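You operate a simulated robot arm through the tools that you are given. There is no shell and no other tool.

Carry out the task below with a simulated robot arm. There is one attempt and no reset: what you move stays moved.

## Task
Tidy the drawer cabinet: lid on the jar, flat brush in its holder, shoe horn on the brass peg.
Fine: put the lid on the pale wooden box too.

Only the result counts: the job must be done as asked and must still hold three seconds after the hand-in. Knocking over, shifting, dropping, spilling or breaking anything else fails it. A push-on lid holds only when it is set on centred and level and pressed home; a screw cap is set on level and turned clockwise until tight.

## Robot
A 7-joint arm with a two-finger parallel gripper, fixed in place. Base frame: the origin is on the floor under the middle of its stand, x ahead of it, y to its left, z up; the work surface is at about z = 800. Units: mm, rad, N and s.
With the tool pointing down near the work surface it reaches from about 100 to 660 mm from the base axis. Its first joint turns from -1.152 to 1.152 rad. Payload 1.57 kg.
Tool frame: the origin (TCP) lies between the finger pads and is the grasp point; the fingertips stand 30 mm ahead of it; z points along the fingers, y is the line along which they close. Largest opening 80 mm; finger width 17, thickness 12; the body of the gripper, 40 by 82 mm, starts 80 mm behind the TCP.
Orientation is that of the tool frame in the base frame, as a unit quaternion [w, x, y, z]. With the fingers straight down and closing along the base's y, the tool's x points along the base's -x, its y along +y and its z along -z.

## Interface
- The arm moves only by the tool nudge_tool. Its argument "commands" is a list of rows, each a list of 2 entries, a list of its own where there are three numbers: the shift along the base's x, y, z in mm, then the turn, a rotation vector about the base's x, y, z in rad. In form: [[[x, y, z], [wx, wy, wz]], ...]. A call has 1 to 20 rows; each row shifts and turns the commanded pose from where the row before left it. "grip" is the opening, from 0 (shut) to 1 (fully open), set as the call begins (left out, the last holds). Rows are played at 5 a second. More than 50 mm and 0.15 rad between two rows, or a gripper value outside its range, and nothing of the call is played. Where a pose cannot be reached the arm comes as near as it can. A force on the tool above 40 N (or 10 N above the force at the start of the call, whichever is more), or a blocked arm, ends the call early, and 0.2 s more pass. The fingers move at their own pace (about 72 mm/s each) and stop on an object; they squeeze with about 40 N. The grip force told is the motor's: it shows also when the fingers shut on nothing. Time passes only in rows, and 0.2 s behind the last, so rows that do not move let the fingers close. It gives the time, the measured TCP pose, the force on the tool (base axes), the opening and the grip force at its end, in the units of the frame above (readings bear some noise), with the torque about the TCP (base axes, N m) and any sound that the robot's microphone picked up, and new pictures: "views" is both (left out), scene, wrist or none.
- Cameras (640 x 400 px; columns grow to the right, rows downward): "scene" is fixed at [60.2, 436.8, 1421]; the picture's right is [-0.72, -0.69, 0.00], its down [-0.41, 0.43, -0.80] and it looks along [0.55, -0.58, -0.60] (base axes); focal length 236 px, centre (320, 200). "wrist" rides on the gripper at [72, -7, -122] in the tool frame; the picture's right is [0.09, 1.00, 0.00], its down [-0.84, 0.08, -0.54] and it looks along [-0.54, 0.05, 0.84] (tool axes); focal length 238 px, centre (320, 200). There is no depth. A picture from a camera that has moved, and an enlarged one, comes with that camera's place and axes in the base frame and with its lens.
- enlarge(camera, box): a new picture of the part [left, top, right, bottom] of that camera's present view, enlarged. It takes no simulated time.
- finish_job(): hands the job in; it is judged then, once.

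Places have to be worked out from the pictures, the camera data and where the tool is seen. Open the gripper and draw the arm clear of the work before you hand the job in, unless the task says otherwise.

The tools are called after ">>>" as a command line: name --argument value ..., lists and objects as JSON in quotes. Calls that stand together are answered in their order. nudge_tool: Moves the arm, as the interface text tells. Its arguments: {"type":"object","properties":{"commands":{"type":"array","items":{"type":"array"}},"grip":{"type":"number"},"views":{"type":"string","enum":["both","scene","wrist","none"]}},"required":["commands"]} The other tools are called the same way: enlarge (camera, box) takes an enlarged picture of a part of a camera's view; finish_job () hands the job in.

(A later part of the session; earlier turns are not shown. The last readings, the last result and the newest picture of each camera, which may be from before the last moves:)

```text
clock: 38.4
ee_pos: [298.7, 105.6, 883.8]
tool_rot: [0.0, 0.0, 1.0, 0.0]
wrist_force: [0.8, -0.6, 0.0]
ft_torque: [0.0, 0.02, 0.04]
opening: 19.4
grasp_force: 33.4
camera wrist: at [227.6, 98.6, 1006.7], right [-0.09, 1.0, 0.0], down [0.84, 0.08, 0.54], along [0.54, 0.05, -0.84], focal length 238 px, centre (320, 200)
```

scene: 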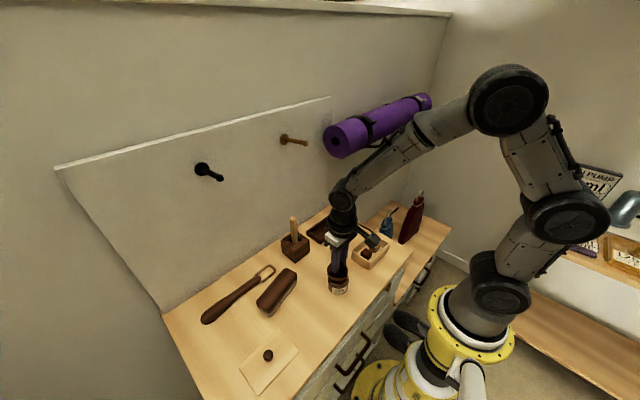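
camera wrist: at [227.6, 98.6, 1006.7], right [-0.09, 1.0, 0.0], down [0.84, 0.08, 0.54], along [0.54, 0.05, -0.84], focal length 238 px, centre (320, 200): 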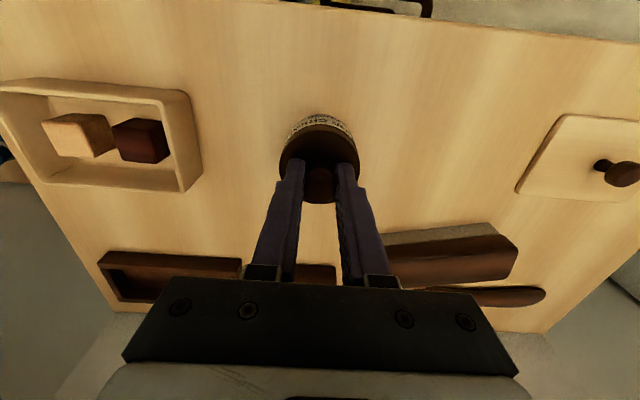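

It's stable at camera (227.6, 98.6). I'll command +1.0, +0.8 and re-read.

>>> nudge_tool --commands '[[[1.0, 0.8, 0], [0, 0, 0]], [[0, 0, 0], [0, 0, 0]], [[0, 0, 0], [0, 0, 0]], [[0, 0, 0], [0, 0, 0]], [[0, 0, 0], [0, 0, 0]]]' --grip 0 --views "wrist"

>>> enlarge --camera "scene" --box '[326, 268, 351, 298]'

```text
clock: 39.6
ee_pos: [300.2, 106.1, 884.3]
tool_rot: [0.001, 0.0, 1.0, 0.0]
wrist_force: [-1.0, -0.8, 3.2]
ft_torque: [0.01, 0.02, -0.03]
opening: 19.3
grasp_force: 33.4
camera wrist: at [229.1, 99.5, 1005.3], right [-0.09, 1.0, 0.0], down [0.84, 0.08, 0.54], along [0.54, 0.05, -0.84], focal length 238 px, centre (320, 200)
```

wrist: 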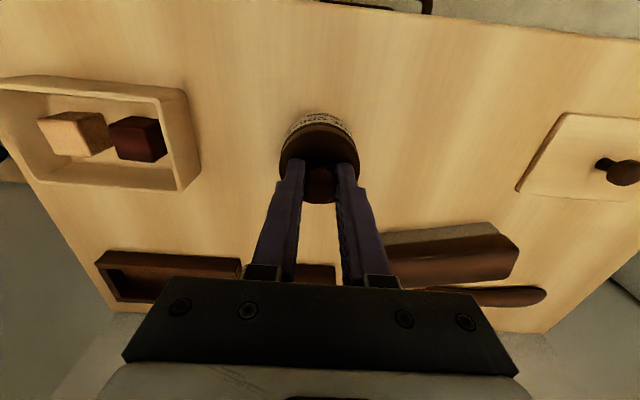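

```text
13.33 times, centred on (338, 283) of scene
camera zoom: at [60.1, 436.8, 1421.0], right [-0.72, -0.69, 0.0], down [-0.41, 0.43, -0.8], along [0.55, -0.58, -0.6], focal length 3146 px, centre (73, -907)
```

zoom: 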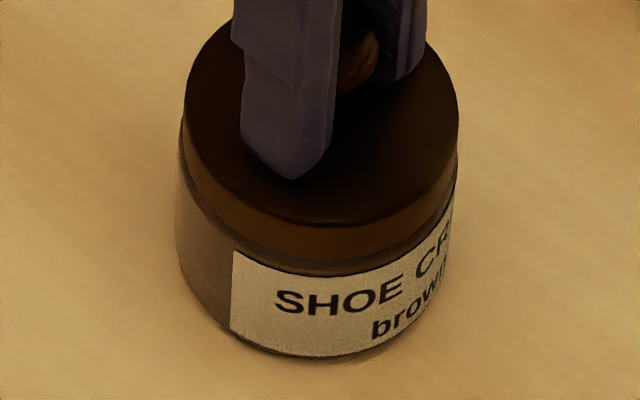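

The lid is in light contact (3 N) and centred within about 0.4 mm. I'll press gently a bit more and then open the fingers.

>>> nudge_tool --commands '[[[-0.2, 0, -0.6], [0, 0, 0]], [[0, 0, 0], [0, 0, 0]], [[0, 0, 0], [0, 0, 0]]]' --grip 0 --views "wrist"

>>> enlarge --camera "scene" --box '[326, 268, 351, 298]'

```text
clock: 40.4
ee_pos: [300.7, 105.1, 884.0]
tool_rot: [0.001, 0.0, 1.0, 0.0]
wrist_force: [0.7, -0.6, 5.4]
ft_torque: [-0.01, 0.02, 0.01]
opening: 18.9
grasp_force: 33.7
camera wrist: at [229.1, 99.5, 1005.2], right [-0.09, 1.0, 0.0], down [0.84, 0.08, 0.54], along [0.54, 0.05, -0.84], focal length 238 px, centre (320, 200)
```

wrist: 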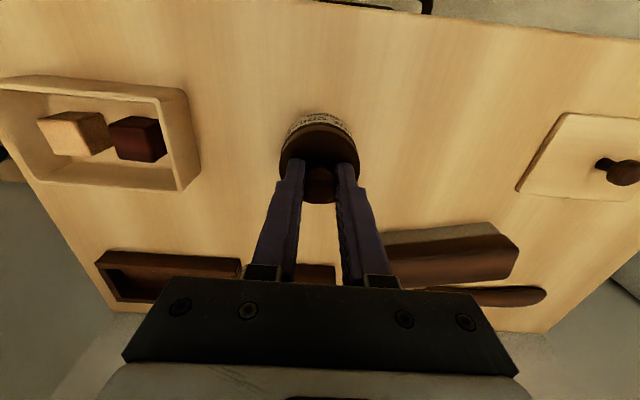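

```text
13.33 times, centred on (338, 283) of scene
camera zoom: at [60.1, 436.8, 1421.0], right [-0.72, -0.69, 0.0], down [-0.41, 0.43, -0.8], along [0.55, -0.58, -0.6], focal length 3146 px, centre (73, -907)
```

zoom: 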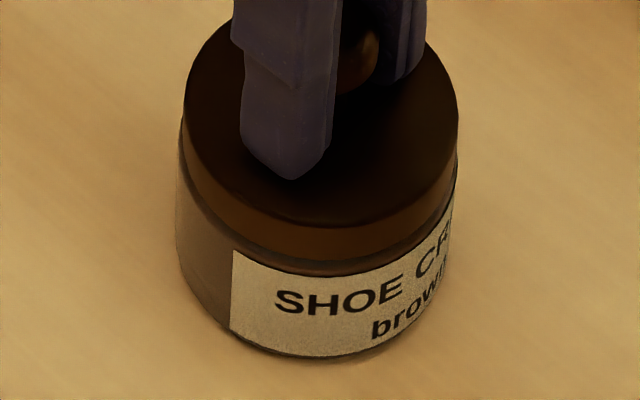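

5 N and well centred; I'll add a firmer press from this aligned state.

>>> nudge_tool --commands '[[[0, 0, -0.6], [0, 0, 0]], [[0, 0, -0.5], [0, 0, 0]], [[0, 0, 0], [0, 0, 0]], [[0, 0, 0], [0, 0, 0]]]' --grip 0 --views "wrist"

>>> enlarge --camera "scene" --box '[326, 268, 351, 298]'

```text
clock: 41.5
ee_pos: [300.9, 106.4, 883.5]
tool_rot: [0.001, 0.0, 1.0, 0.001]
wrist_force: [-2.9, -1.0, 7.0]
ft_torque: [0.04, 0.15, -0.01]
opening: 19.4
grasp_force: 33.3
stopped in row 4: the force on the tool passed its limit at 40 N (the readings are from after the stop); the commanded pose is now the measured one
camera wrist: at [229.6, 100.3, 1004.9], right [-0.09, 1.0, 0.0], down [0.83, 0.08, 0.54], along [0.54, 0.05, -0.84], focal length 238 px, centre (320, 200)
```

wrist: 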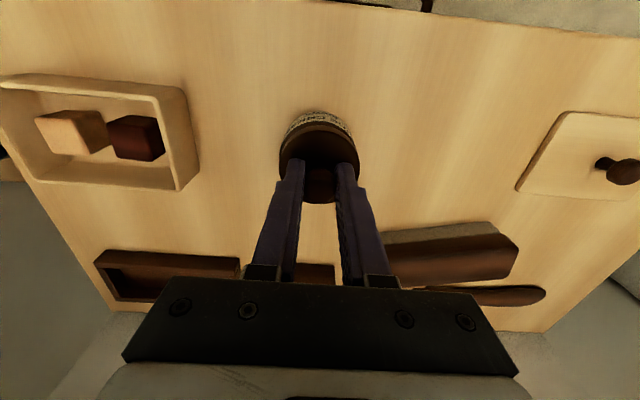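

```text
13.33 times, centred on (338, 283) of scene
camera zoom: at [60.0, 436.8, 1421.1], right [-0.72, -0.69, 0.0], down [-0.41, 0.43, -0.8], along [0.55, -0.58, -0.6], focal length 3146 px, centre (73, -907)
```

zoom: 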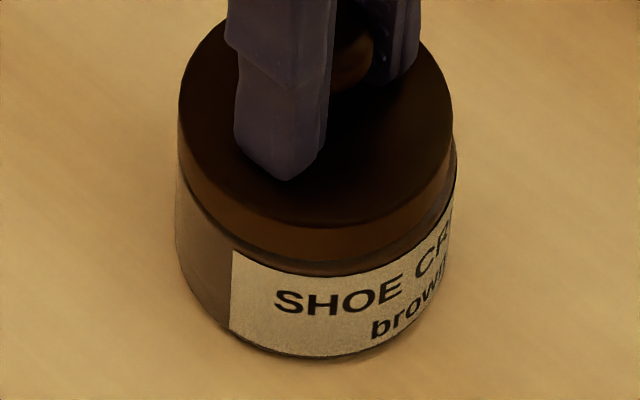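

The press passed 40 N and the lid crept about 1.5 mm. I'll lift slightly, re-centre, then release it and finish by pressing on the knob from above instead.

>>> nudge_tool --commands '[[[0, 0, 1.5], [0, 0, 0]], [[-1.0, -0.9, 0], [0, 0, 0]], [[0, 0, 0], [0, 0, 0]], [[0, 0, 0], [0, 0, 0]], [[0, 0, 0], [0, 0, 0]], [[0, 0, 0], [0, 0, 0]]]' --grip 0 --views "wrist"

>>> enlarge --camera "scene" --box '[326, 268, 351, 298]'

```text
clock: 42.9
ee_pos: [302.1, 105.8, 883.9]
tool_rot: [0.002, 0.0, 1.0, 0.0]
wrist_force: [0.1, 0.1, -1.2]
ft_torque: [0.03, -0.05, 0.04]
opening: 19.4
grasp_force: 32.8
camera wrist: at [229.3, 99.1, 1005.8], right [-0.09, 1.0, 0.0], down [0.84, 0.08, 0.54], along [0.54, 0.05, -0.84], focal length 238 px, centre (320, 200)
```

wrist: 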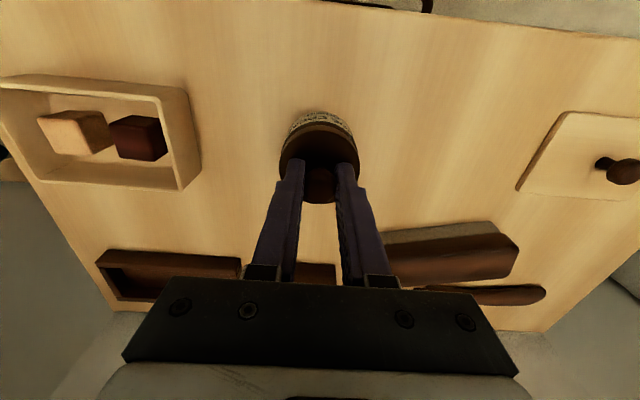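

```text
13.33 times, centred on (338, 283) of scene
camera zoom: at [60.2, 436.8, 1421.0], right [-0.72, -0.69, 0.0], down [-0.41, 0.43, -0.8], along [0.55, -0.58, -0.6], focal length 3146 px, centre (73, -907)
```

zoom: 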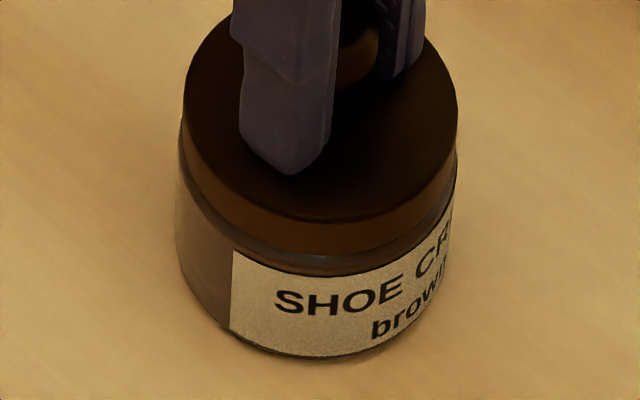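

Nearly centred. I'll shift −0.4 mm in x, lower to light contact and open the fingers.

>>> nudge_tool --commands '[[[-0.4, 0, -0.4], [0, 0, 0]], [[0, 0, -0.4], [0, 0, 0]], [[0, 0, 0], [0, 0, 0]], [[0, 0, 0], [0, 0, 0]]]' --grip 0 --views "wrist"

>>> enlarge --camera "scene" --box '[326, 268, 351, 298]'

```text
clock: 43.9
ee_pos: [300.9, 105.8, 883.1]
tool_rot: [0.001, 0.001, 1.0, 0.001]
wrist_force: [-0.1, 1.8, 1.7]
ft_torque: [0.05, 0.06, -0.01]
opening: 19.4
grasp_force: 33.5
camera wrist: at [229.0, 99.4, 1005.1], right [-0.09, 1.0, 0.0], down [0.83, 0.08, 0.55], along [0.54, 0.05, -0.84], focal length 238 px, centre (320, 200)
```

wrist: 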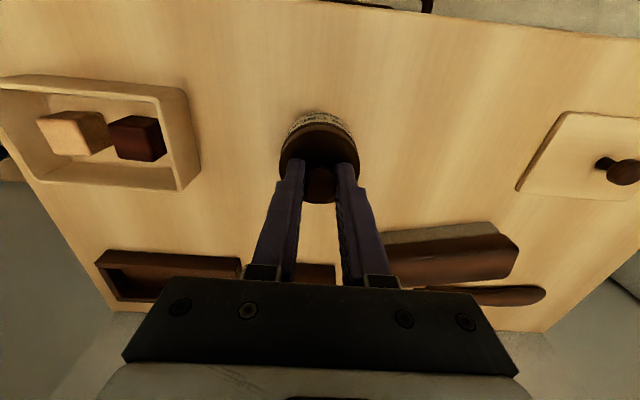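

```text
13.33 times, centred on (338, 283) of scene
camera zoom: at [60.2, 436.8, 1421.0], right [-0.72, -0.69, 0.0], down [-0.41, 0.43, -0.8], along [0.55, -0.58, -0.6], focal length 3146 px, centre (73, -907)
```

zoom: 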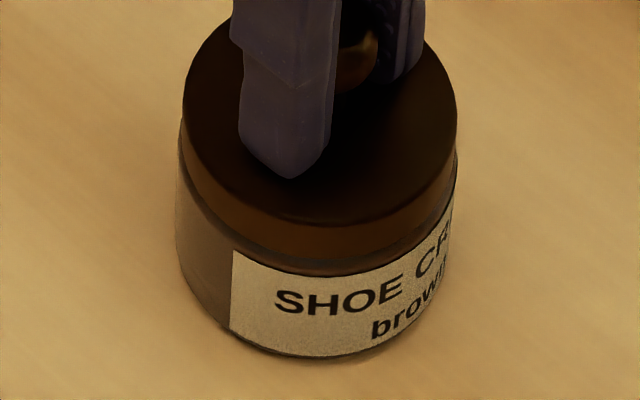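

>>> nudge_tool --commands '[[[-0.5, -0.4, 0.2], [0, 0, 0]], [[0, 0, 0], [0, 0, 0]], [[0, 0, 0], [0, 0, 0]], [[0, 0, 0], [0, 0, 0]]]' --grip 0 --views "wrist"

>>> enlarge --camera "scene" --box '[326, 268, 351, 298]'

```text
clock: 44.9
ee_pos: [301.2, 105.2, 883.2]
tool_rot: [0.001, 0.001, 1.0, 0.0]
wrist_force: [0.7, 0.0, 2.9]
ft_torque: [0.01, -0.04, 0.0]
opening: 19.3
grasp_force: 33.2
camera wrist: at [228.8, 99.2, 1005.1], right [-0.09, 1.0, 0.0], down [0.83, 0.08, 0.55], along [0.54, 0.05, -0.84], focal length 238 px, centre (320, 200)
```

wrist: 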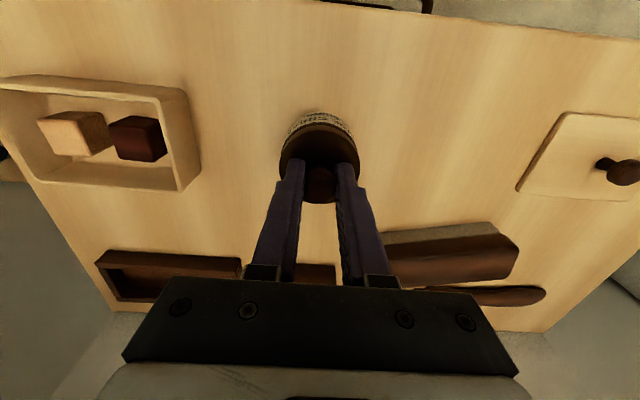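

```text
13.33 times, centred on (338, 283) of scene
camera zoom: at [60.2, 436.8, 1421.0], right [-0.72, -0.69, 0.0], down [-0.41, 0.43, -0.8], along [0.55, -0.58, -0.6], focal length 3146 px, centre (73, -907)
```

zoom: 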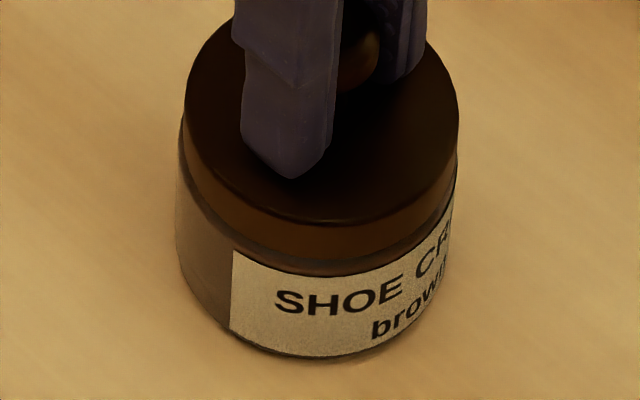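

The lid is centred (about 0.3 mm off) with 3 N contact. I'll open the fingers and look.

>>> nudge_tool --commands '[[[0, 0, 0], [0, 0, 0]], [[0, 0, 0], [0, 0, 0]], [[0, 0, 0], [0, 0, 0]], [[0, 0, 0], [0, 0, 0]]]' --grip 0.7 --views "wrist"

>>> enlarge --camera "scene" --box '[326, 268, 351, 298]'

>>> enlarge --camera "wrist" --box '[275, 105, 365, 205]'

```text
clock: 45.9
ee_pos: [300.2, 105.5, 883.8]
tool_rot: [0.0, 0.0, 1.0, 0.0]
wrist_force: [-0.2, 0.4, 4.9]
ft_torque: [0.02, -0.01, 0.01]
opening: 53.4
grasp_force: 0.0
heard: snap
camera wrist: at [228.7, 99.2, 1005.0], right [-0.09, 1.0, 0.0], down [0.83, 0.08, 0.55], along [0.54, 0.05, -0.84], focal length 238 px, centre (320, 200)
```

wrist: 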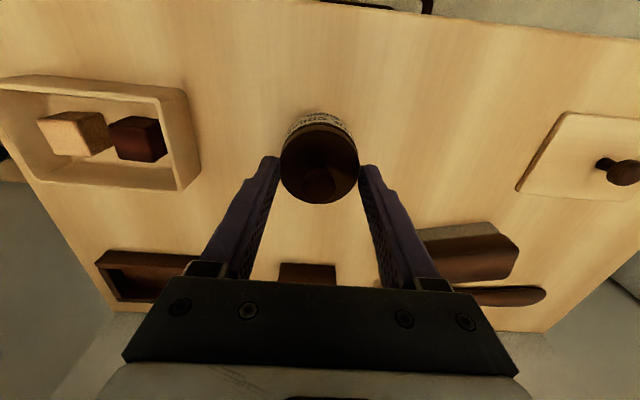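

```text
13.33 times, centred on (338, 283) of scene
camera zoom: at [60.1, 436.8, 1421.0], right [-0.72, -0.69, 0.0], down [-0.41, 0.43, -0.8], along [0.55, -0.58, -0.6], focal length 3146 px, centre (73, -907)
```

zoom: 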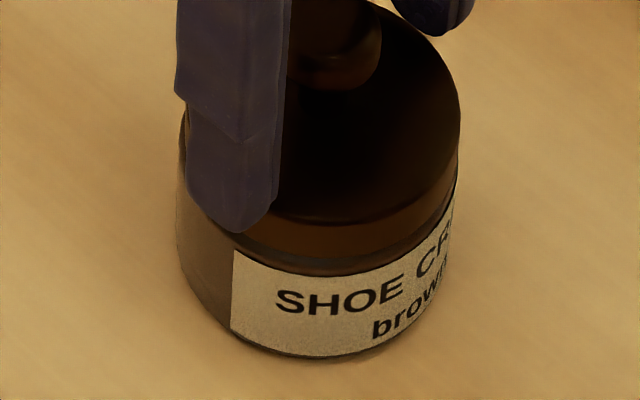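

```text
4.00 times, centred on (320, 155) of wrist
camera zoom: at [228.7, 99.2, 1005.0], right [-0.09, 1.0, 0.0], down [0.83, 0.08, 0.55], along [0.54, 0.05, -0.84], focal length 953 px, centre (320, 380)
```

zoom: 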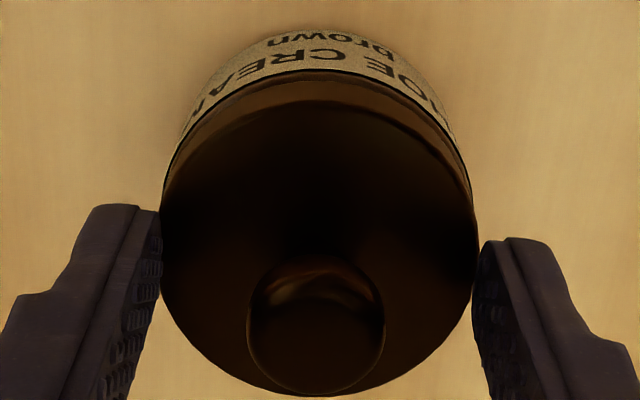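

I heard a snap as the fingers let go, so the lid latched onto the jar. I'll raise the tool straight up, clear of the knob.

>>> nudge_tool --commands '[[[0, 0, 5], [0, 0, 0]], [[0, 0, 15], [0, 0, 0]], [[0, 0, 25], [0, 0, 0]], [[0, 0, 30], [0, 0, 0]], [[0, 0, 0], [0, 0, 0]]]' --grip 1

>>> enlarge --camera "scene" --box '[315, 255, 365, 305]'

>>> enlarge --camera "wrist" --box '[250, 70, 390, 170]'

```text
clock: 47.1
ee_pos: [301.8, 106.0, 960.1]
tool_rot: [0.002, 0.0, 1.0, 0.0]
wrist_force: [0.4, 0.2, 0.7]
ft_torque: [-0.03, 0.02, -0.02]
opening: 80.0
grasp_force: 0.1
camera wrist: at [229.5, 100.2, 1081.5], right [-0.09, 1.0, 0.0], down [0.84, 0.08, 0.54], along [0.54, 0.05, -0.84], focal length 238 px, centre (320, 200)
```

scene: 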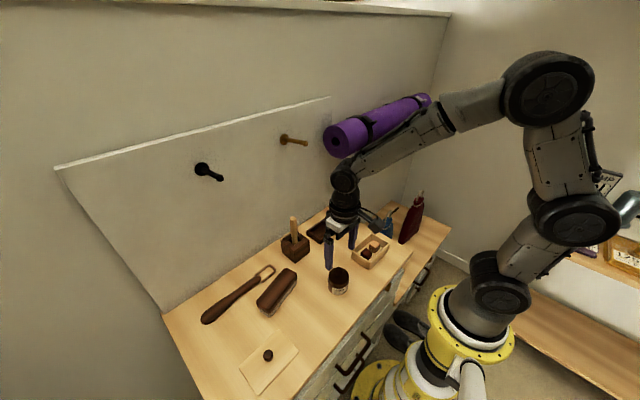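
wrist: 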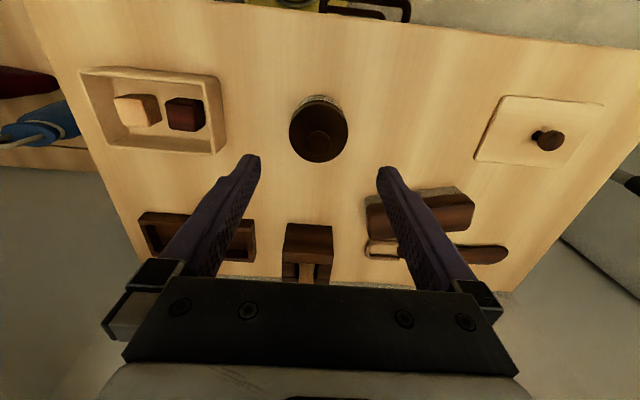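

```text
8.00 times, centred on (340, 280) of scene
camera zoom: at [60.2, 436.8, 1421.0], right [-0.72, -0.69, 0.0], down [-0.41, 0.43, -0.8], along [0.55, -0.58, -0.6], focal length 1888 px, centre (160, -440)
```

zoom: 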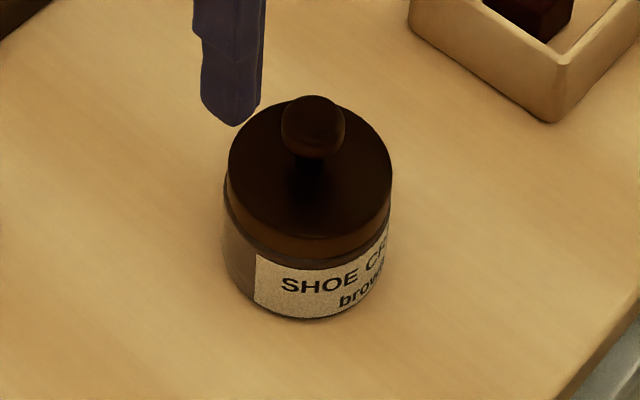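

```text
4.00 times, centred on (320, 120) of wrist
camera zoom: at [229.5, 100.2, 1081.5], right [-0.09, 1.0, 0.0], down [0.84, 0.08, 0.54], along [0.54, 0.05, -0.84], focal length 953 px, centre (320, 520)
```

zoom: 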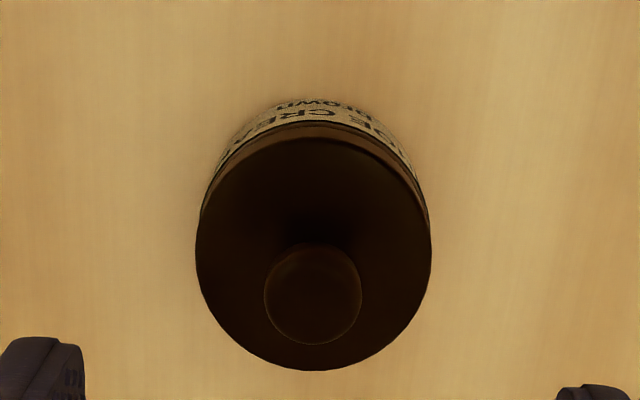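

The lid is seated level and centred on the jar. Next is the box: I'll move the camera straight above it to measure its position and orientation.

>>> nudge_tool --commands '[[[14, -33, 0], [0, 0, 0]], [[14, -33, 0], [0, 0, 0]], [[14, -33, 0], [0, 0, 0]], [[14, -33, 0], [0, 0, 0]], [[12, -33, 0], [0, 0, 0]], [[0, 0, 0], [0, 0, 0]], [[0, 0, 0], [0, 0, 0]], [[0, 0, 0], [0, 0, 0]], [[0, 0, 0], [0, 0, 0]]]' --grip 1

>>> enlarge --camera "wrist" --box '[220, 0, 420, 125]'

>>> enlarge --camera "wrist" --box '[250, 120, 430, 290]'

```text
clock: 49.1
ee_pos: [371.7, -60.4, 959.9]
tool_rot: [0.002, -0.001, 1.0, 0.0]
wrist_force: [0.0, -0.1, -0.3]
ft_torque: [0.01, 0.01, 0.01]
opening: 79.9
grasp_force: 0.1
camera wrist: at [299.4, -66.1, 1080.1], right [-0.09, 1.0, 0.0], down [0.83, 0.08, 0.54], along [0.54, 0.05, -0.84], focal length 238 px, centre (320, 200)
```

scene: 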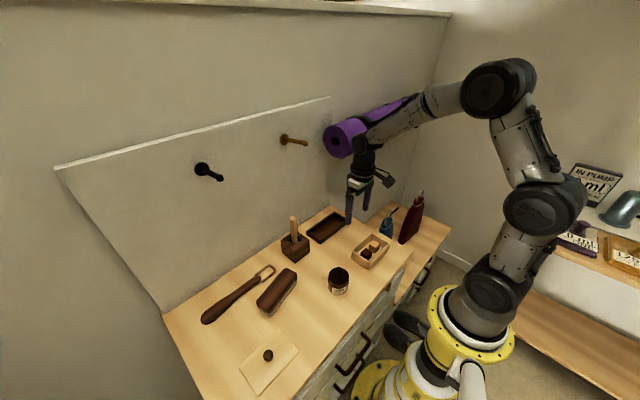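
wrist: 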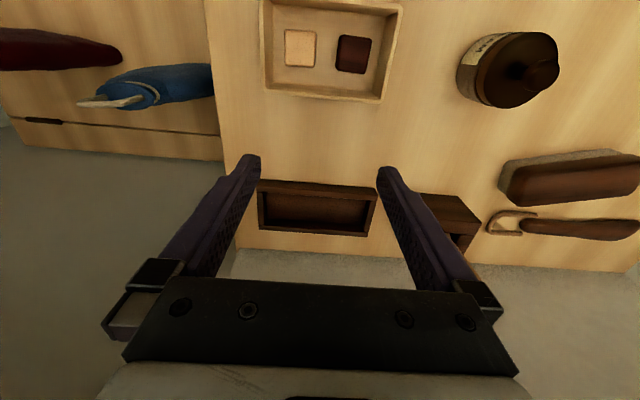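

```text
3.20 times, centred on (320, 62) of wrist
camera zoom: at [299.4, -66.1, 1080.1], right [-0.09, 1.0, 0.0], down [0.83, 0.08, 0.54], along [0.54, 0.05, -0.84], focal length 763 px, centre (320, 640)
```

zoom: 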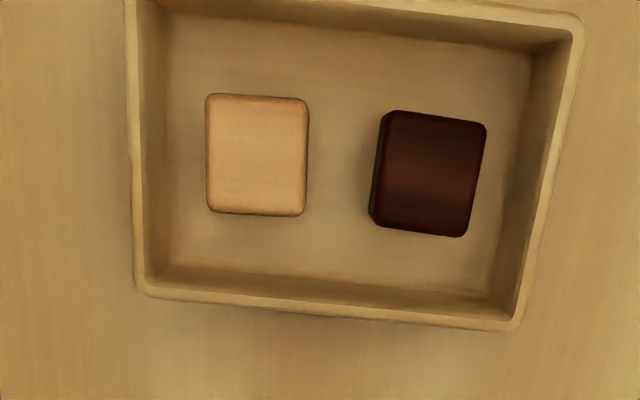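

```text
2.35 times, centred on (340, 205) of wrist
camera zoom: at [299.4, -66.1, 1080.1], right [-0.09, 1.0, 0.0], down [0.83, 0.08, 0.54], along [0.54, 0.05, -0.84], focal length 561 px, centre (273, 188)
```

zoom: 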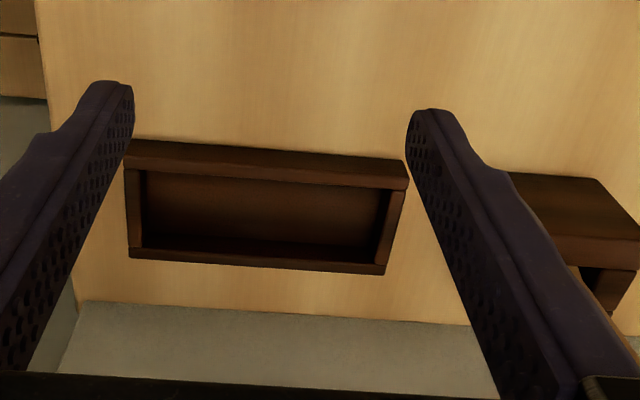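

The near edge of the box is cut off at the image top. I'll back up 30 mm so the whole box rim fits.

>>> nudge_tool --commands '[[[-15, 0, 0], [0, 0, 0]], [[-15, 0, 0], [0, 0, 0]], [[0, 0, 0], [0, 0, 0]], [[0, 0, 0], [0, 0, 0]], [[0, 0, 0], [0, 0, 0]], [[0, 0, 0], [0, 0, 0]], [[0, 0, 0], [0, 0, 0]]]' --grip 1 --views "wrist"

>>> enlarge --camera "wrist" --box '[230, 5, 430, 130]'

```text
clock: 50.7
ee_pos: [340.2, -61.0, 956.2]
tool_rot: [0.001, 0.0, 1.0, 0.0]
wrist_force: [-1.0, 0.0, -0.1]
ft_torque: [-0.03, 0.01, 0.0]
opening: 80.1
grasp_force: 0.0
camera wrist: at [267.7, -66.2, 1078.6], right [-0.09, 1.0, 0.0], down [0.83, 0.08, 0.54], along [0.54, 0.05, -0.84], focal length 238 px, centre (320, 200)
```

wrist: 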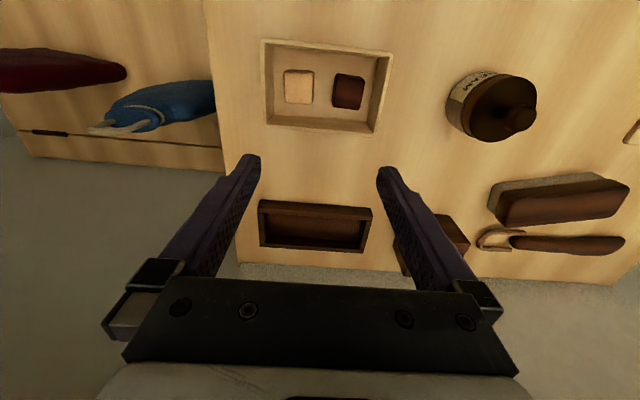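

```text
3.20 times, centred on (330, 68) of wrist
camera zoom: at [267.7, -66.2, 1078.6], right [-0.09, 1.0, 0.0], down [0.83, 0.08, 0.54], along [0.54, 0.05, -0.84], focal length 763 px, centre (288, 624)
```

zoom: 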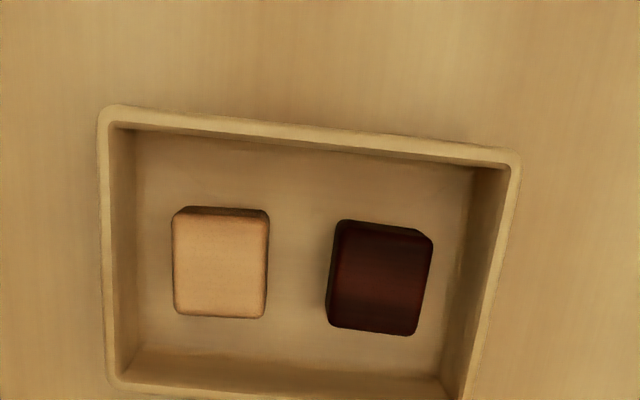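

I'll zoom to include the full rim, and also the tray and stick block from this view.

>>> enlarge --camera "wrist" --box '[230, 22, 430, 147]'

>>> enlarge --camera "wrist" --box '[235, 180, 395, 280]'

>>> enlarge --camera "scene" --box '[340, 220, 400, 280]'

```text
3.20 times, centred on (330, 84) of wrist
camera zoom: at [267.7, -66.2, 1078.6], right [-0.09, 1.0, 0.0], down [0.83, 0.08, 0.54], along [0.54, 0.05, -0.84], focal length 763 px, centre (288, 570)
```

zoom: 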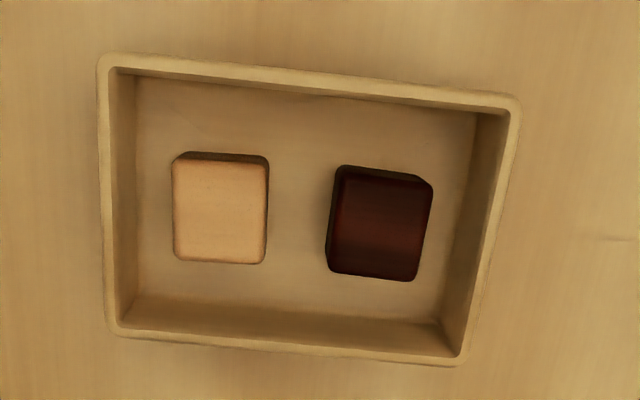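

```text
4.00 times, centred on (315, 230) of wrist
camera zoom: at [267.7, -66.2, 1078.6], right [-0.09, 1.0, 0.0], down [0.83, 0.08, 0.54], along [0.54, 0.05, -0.84], focal length 953 px, centre (340, 80)
```

zoom: 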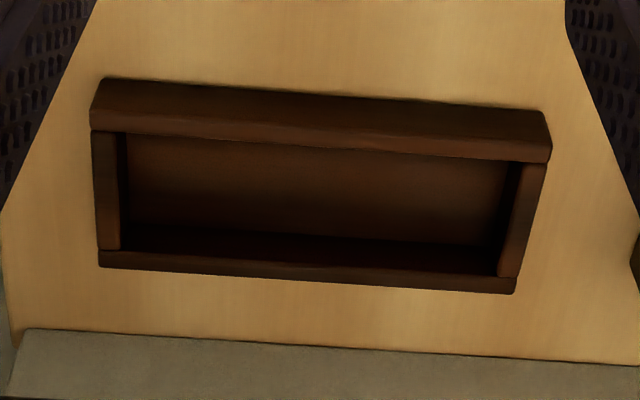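

```text
6.67 times, centred on (370, 250) of scene
camera zoom: at [60.2, 436.8, 1421.0], right [-0.72, -0.69, 0.0], down [-0.41, 0.43, -0.8], along [0.55, -0.58, -0.6], focal length 1573 px, centre (-13, -133)
```

zoom: 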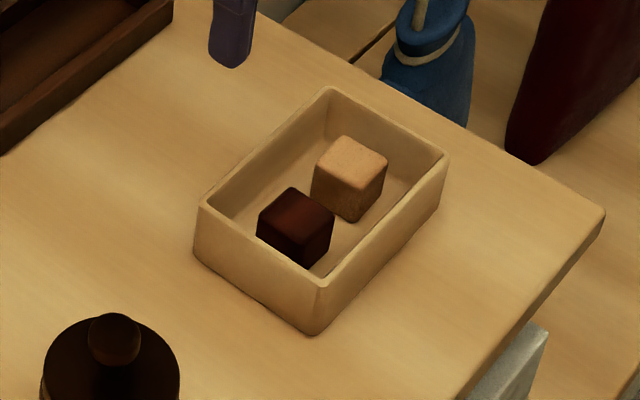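

The box rim measures about 114×73 mm, centred near (303, −59.5), aligned with the base axes, with rim z≈835. Now I'll go over to the box lid and measure it in the same way.

>>> nudge_tool --commands '[[[-1, 42, 0], [0, 0, 0]], [[-1, 42, 0], [0, 0, 0]], [[-1, 42, 0], [0, 0, 0]], [[-1, 42, 0], [0, 0, 0]], [[-2, 42, 0], [0, 0, 0]], [[-2, 42, 0], [0, 0, 0]], [[-2, 42, 0], [0, 0, 0]], [[-2, 42, 0], [0, 0, 0]], [[-2, 42, 0], [0, 0, 0]], [[-2, 42, 0], [0, 0, 0]], [[0, 0, 0], [0, 0, 0]], [[0, 0, 0], [0, 0, 0]], [[0, 0, 0], [0, 0, 0]], [[0, 0, 0], [0, 0, 0]], [[0, 0, 0], [0, 0, 0]]]' --grip 1

>>> enlarge --camera "wrist" --box '[230, 5, 430, 130]'

```text
clock: 53.9
ee_pos: [326.1, 358.3, 956.1]
tool_rot: [0.002, 0.0, 1.0, 0.0]
wrist_force: [-0.6, 0.9, -0.7]
ft_torque: [-0.03, -0.01, 0.06]
opening: 80.1
grasp_force: 0.1
camera wrist: at [252.9, 353.0, 1077.2], right [-0.09, 1.0, 0.0], down [0.83, 0.08, 0.54], along [0.54, 0.05, -0.84], focal length 238 px, centre (320, 200)
```

scene: 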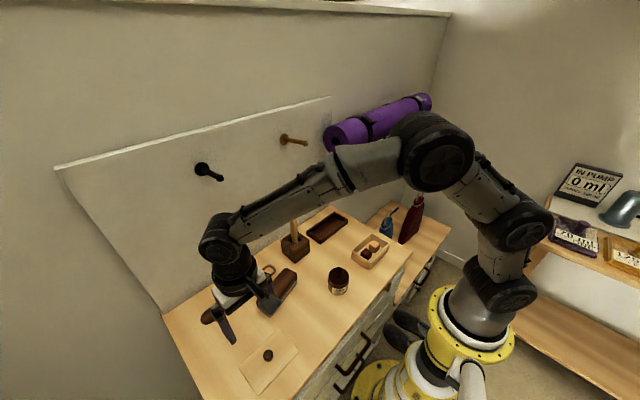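
wrist: 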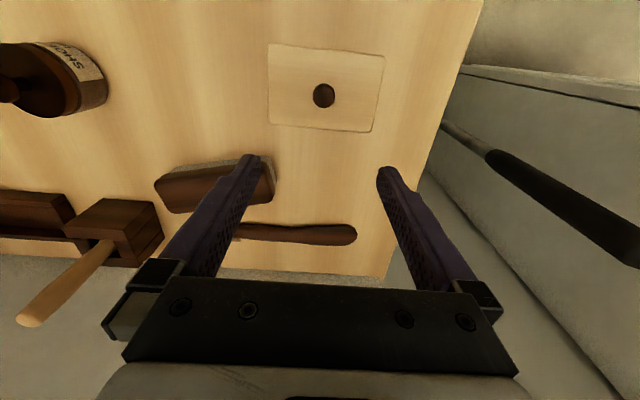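

```text
3.20 times, centred on (330, 68) of wrist
camera zoom: at [252.9, 353.0, 1077.2], right [-0.09, 1.0, 0.0], down [0.83, 0.08, 0.54], along [0.54, 0.05, -0.84], focal length 763 px, centre (288, 624)
```

zoom: 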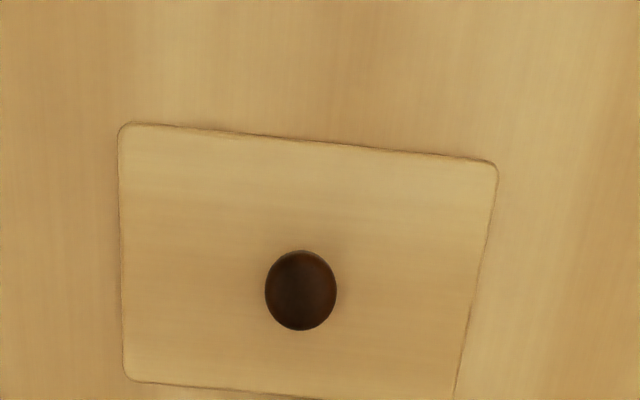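

>>> enlarge --camera "wrist" --box '[230, 22, 430, 147]'

>>> enlarge --camera "wrist" --box '[140, 140, 380, 260]'

```text
3.20 times, centred on (330, 84) of wrist
camera zoom: at [252.9, 353.0, 1077.2], right [-0.09, 1.0, 0.0], down [0.83, 0.08, 0.54], along [0.54, 0.05, -0.84], focal length 763 px, centre (288, 570)
```

zoom: 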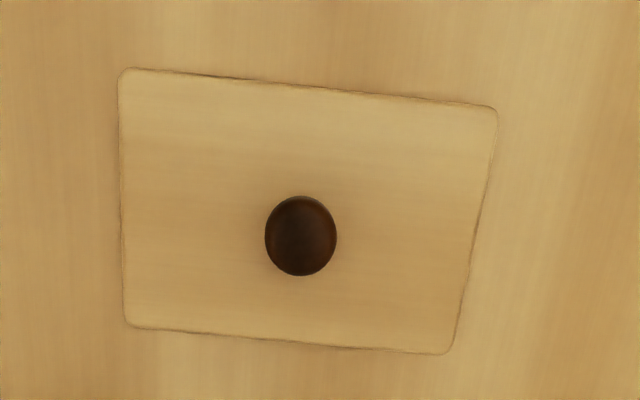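

```text
2.67 times, centred on (260, 200) of wrist
camera zoom: at [252.9, 353.0, 1077.2], right [-0.09, 1.0, 0.0], down [0.83, 0.08, 0.54], along [0.54, 0.05, -0.84], focal length 636 px, centre (480, 200)
```

zoom: 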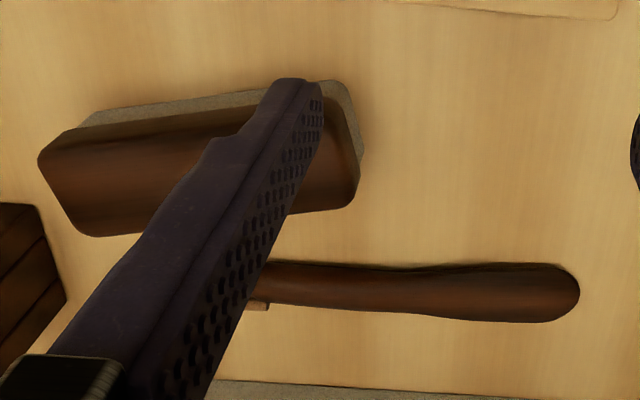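

The lid plate is about 116×77 mm, aligned the same way as the box, with its knob at about (294, 360.3). I'll hover over the knob.

>>> nudge_tool --commands '[[[-16, 1, -20], [0, 0, 0]], [[-15, 0.6, -20], [0, 0, 0]], [[0, 0, -20], [0, 0, 0]], [[0, 0, -20], [0, 0, 0]], [[0, 0, 0], [0, 0, 0]], [[0, 0, 0], [0, 0, 0]], [[0, 0, 0], [0, 0, 0]], [[0, 0, 0], [0, 0, 0]]]' --grip 1

>>> enlarge --camera "wrist" --box '[220, 90, 420, 215]'

>>> enlarge --camera "scene" --box '[225, 310, 325, 400]'

```text
clock: 55.7
ee_pos: [291.3, 360.8, 878.5]
tool_rot: [0.002, 0.0, 1.0, 0.001]
wrist_force: [-0.2, 0.4, -0.2]
ft_torque: [-0.05, 0.01, -0.02]
opening: 80.0
grasp_force: 0.0
camera wrist: at [219.9, 355.6, 1000.1], right [-0.09, 1.0, 0.0], down [0.83, 0.08, 0.54], along [0.54, 0.05, -0.84], focal length 238 px, centre (320, 200)
```

scene: 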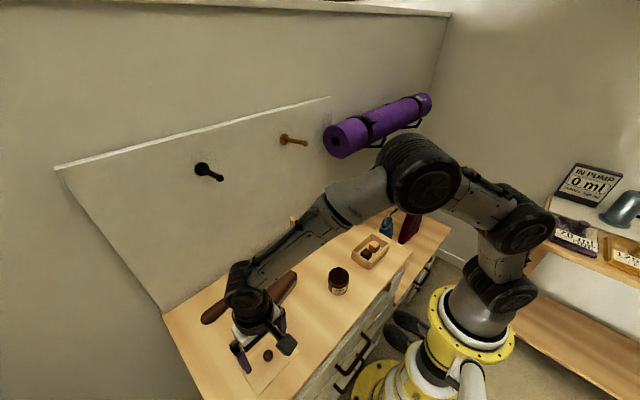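
wrist: 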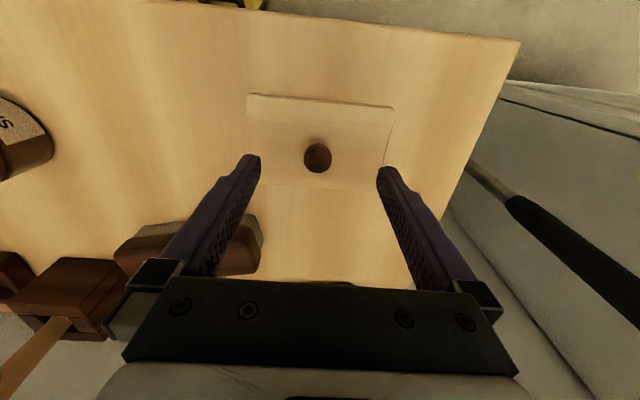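

```text
3.20 times, centred on (320, 152) of wrist
camera zoom: at [219.9, 355.6, 1000.1], right [-0.09, 1.0, 0.0], down [0.83, 0.08, 0.54], along [0.54, 0.05, -0.84], focal length 763 px, centre (320, 352)
```

zoom: 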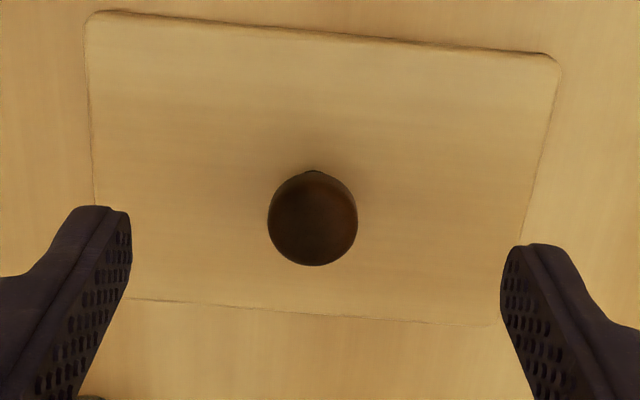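

```text
4.44 times, centred on (275, 355) of scene
camera zoom: at [60.2, 436.8, 1421.0], right [-0.72, -0.69, 0.0], down [-0.41, 0.43, -0.8], along [0.55, -0.58, -0.6], focal length 1049 px, centre (520, -489)
```

zoom: 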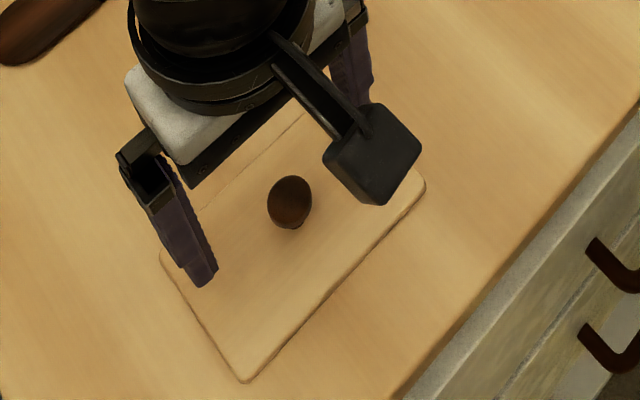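

The knob sits about +2.7 mm in x and −1.1 mm in y of the tool axis. I'll correct and descend so the pads straddle it.

>>> nudge_tool --commands '[[[2.7, -1.1, 0], [0, 0, 0]], [[0, 0, -12], [0, 0, 0]], [[0, 0, -12], [0, 0, 0]], [[0, 0, -10], [0, 0, 0]], [[0, 0, 0], [0, 0, 0]], [[0, 0, 0], [0, 0, 0]], [[0, 0, 0], [0, 0, 0]]]' --grip 1 --views "wrist"

>>> enlarge --camera "wrist" --box '[220, 90, 420, 215]'

>>> enlarge --camera "scene" --box '[235, 320, 305, 390]'

```text
clock: 57.3
ee_pos: [292.9, 360.3, 844.5]
tool_rot: [0.001, 0.0, 1.0, 0.0]
wrist_force: [-0.2, 0.1, 0.0]
ft_torque: [-0.02, -0.01, -0.03]
opening: 79.8
grasp_force: 0.0
camera wrist: at [221.6, 354.6, 966.1], right [-0.09, 1.0, 0.0], down [0.83, 0.08, 0.54], along [0.54, 0.05, -0.84], focal length 238 px, centre (320, 200)
```

wrist: 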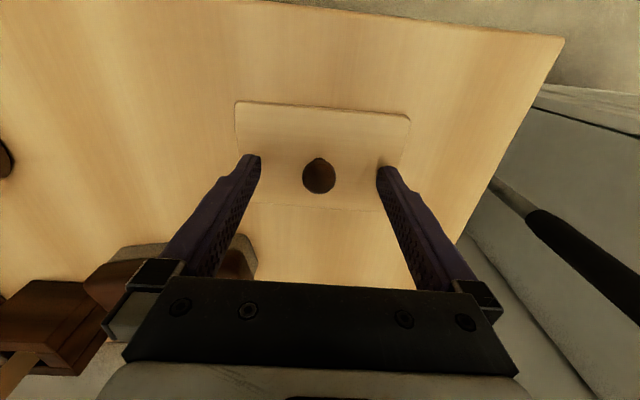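

```text
3.20 times, centred on (320, 152) of wrist
camera zoom: at [221.6, 354.6, 966.1], right [-0.09, 1.0, 0.0], down [0.83, 0.08, 0.54], along [0.54, 0.05, -0.84], focal length 763 px, centre (320, 352)
```

zoom: 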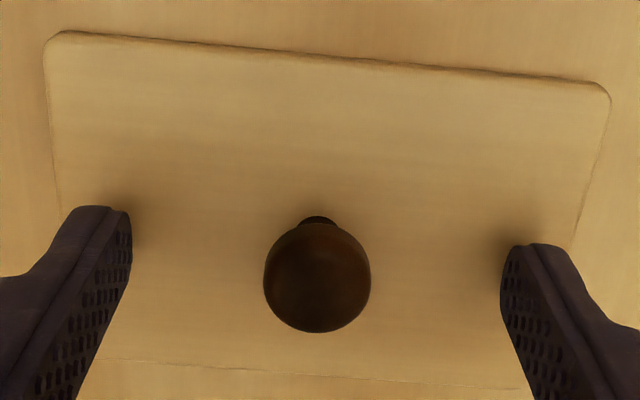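

```text
5.71 times, centred on (270, 355) of scene
camera zoom: at [60.2, 436.8, 1421.0], right [-0.72, -0.69, 0.0], down [-0.41, 0.43, -0.8], along [0.55, -0.58, -0.6], focal length 1348 px, centre (606, -686)
```

zoom: 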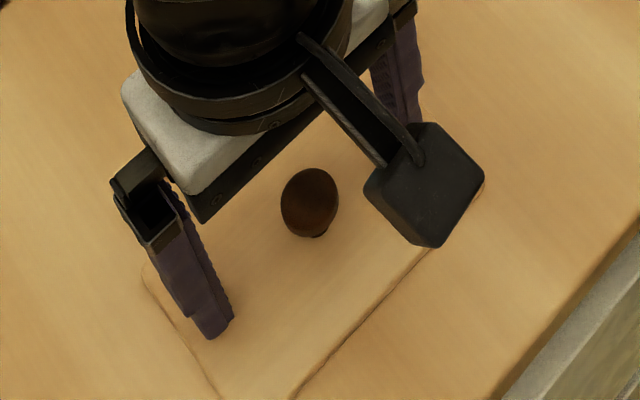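

The knob is centred between the pads. I'll lower 6 mm and close.

>>> nudge_tool --commands '[[[0, 0, -3], [0, 0, 0]], [[0, 0, -3], [0, 0, 0]], [[0, 0, 0], [0, 0, 0]], [[0, 0, 0], [0, 0, 0]]]' --grip 1 --views "none"

>>> nudge_tool --commands '[[[0, 0, 0], [0, 0, 0]], [[0, 0, 0], [0, 0, 0]], [[0, 0, 0], [0, 0, 0]], [[0, 0, 0], [0, 0, 0]], [[0, 0, 0], [0, 0, 0]]]' --grip 0 --views "wrist"

>>> enlarge --camera "wrist" --box '[220, 90, 420, 215]'

```text
clock: 58.3
ee_pos: [293.0, 359.3, 838.6]
tool_rot: [0.002, 0.0, 1.0, 0.0]
wrist_force: [0.6, 0.1, -0.5]
ft_torque: [0.04, -0.02, -0.01]
opening: 80.1
grasp_force: 0.0
```

```text
clock: 59.5
ee_pos: [293.0, 360.1, 838.2]
tool_rot: [0.002, 0.0, 1.0, 0.002]
wrist_force: [0.6, -0.1, 0.3]
ft_torque: [0.01, -0.01, 0.01]
opening: 20.0
grasp_force: 33.8
camera wrist: at [220.8, 354.2, 960.5], right [-0.09, 1.0, 0.0], down [0.83, 0.08, 0.54], along [0.54, 0.05, -0.84], focal length 238 px, centre (320, 200)
```

wrist: 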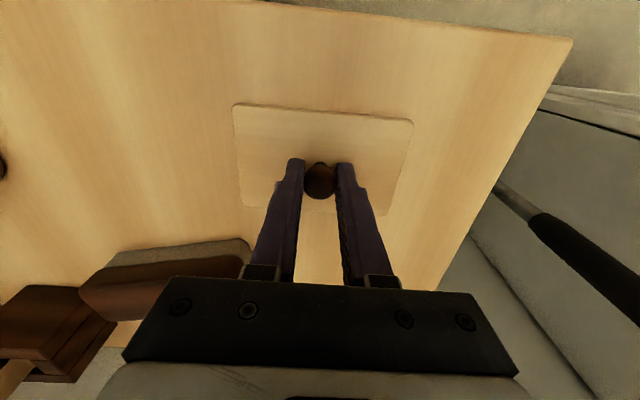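

```text
3.20 times, centred on (320, 152) of wrist
camera zoom: at [220.8, 354.2, 960.5], right [-0.09, 1.0, 0.0], down [0.83, 0.08, 0.54], along [0.54, 0.05, -0.84], focal length 763 px, centre (320, 352)
```

zoom: 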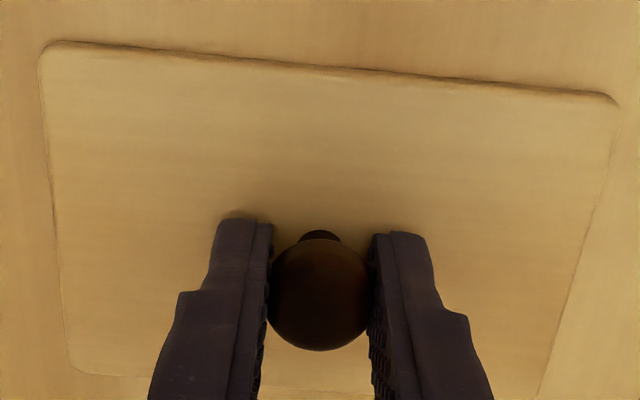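

The knob is gripped (20 mm opening). I'll lift to z≈960 so the plate clears the jar's knob, and check how the lid hangs.

>>> nudge_tool --commands '[[[0, 0, 5], [0, 0, 0]], [[0, 0, 15], [0, 0, 0]], [[0, 0, 25], [0, 0, 0]], [[0, 0, 25], [0, 0, 0]], [[0, 0, 25], [0, 0, 0]], [[0, 0, 27], [0, 0, 0]], [[0, 0, 0], [0, 0, 0]], [[0, 0, 0], [0, 0, 0]], [[0, 0, 0], [0, 0, 0]]]' --grip 0

>>> enlarge --camera "wrist" --box '[220, 90, 420, 215]'

>>> enlarge --camera "scene" --box '[215, 280, 325, 370]'

```text
clock: 61.5
ee_pos: [295.7, 361.0, 960.9]
tool_rot: [0.002, 0.0, 1.0, 0.0]
wrist_force: [1.1, -0.7, -0.3]
ft_torque: [-0.01, -0.02, 0.02]
opening: 19.8
grasp_force: 33.7
camera wrist: at [223.0, 354.9, 1082.0], right [-0.09, 1.0, 0.0], down [0.83, 0.08, 0.54], along [0.54, 0.05, -0.84], focal length 238 px, centre (320, 200)
```

scene: 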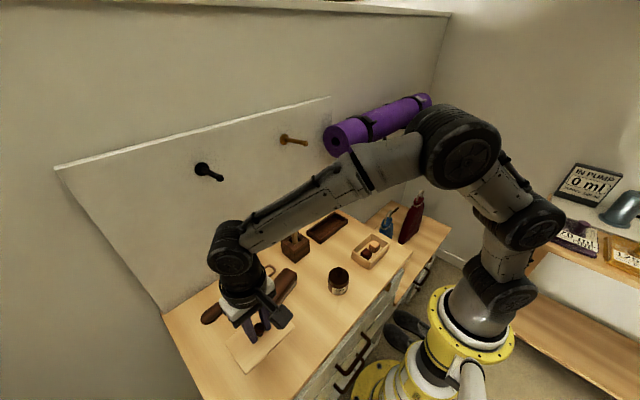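
wrist: 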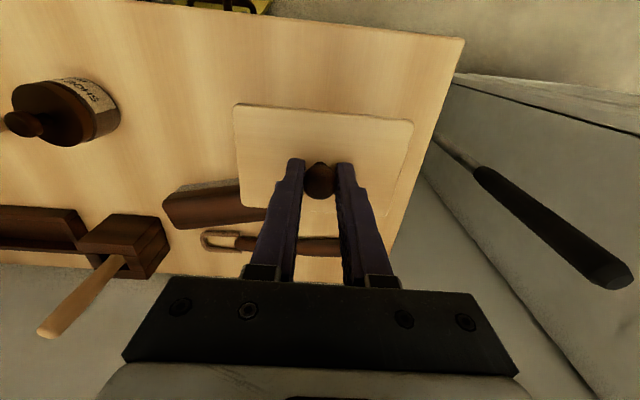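

```text
3.20 times, centred on (320, 152) of wrist
camera zoom: at [223.0, 354.9, 1082.0], right [-0.09, 1.0, 0.0], down [0.83, 0.08, 0.54], along [0.54, 0.05, -0.84], focal length 763 px, centre (320, 352)
```

zoom: 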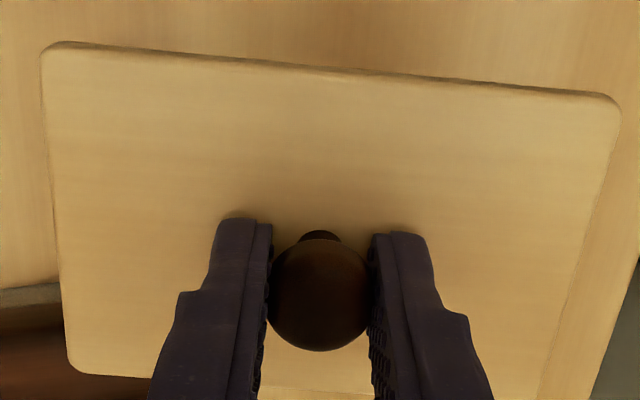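

```text
4.44 times, centred on (270, 325) of scene
camera zoom: at [60.2, 436.8, 1421.0], right [-0.72, -0.69, 0.0], down [-0.41, 0.43, -0.8], along [0.55, -0.58, -0.6], focal length 1049 px, centre (542, -356)
```

zoom: 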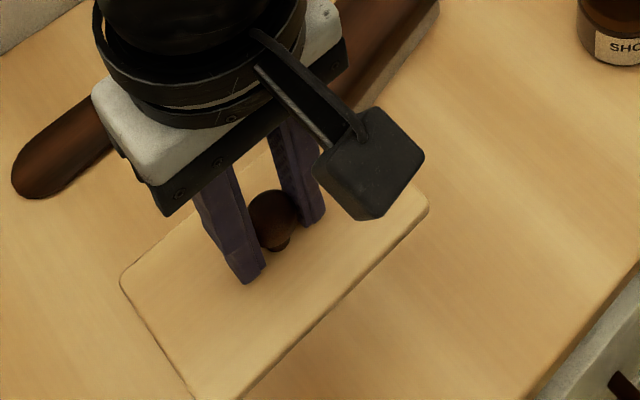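

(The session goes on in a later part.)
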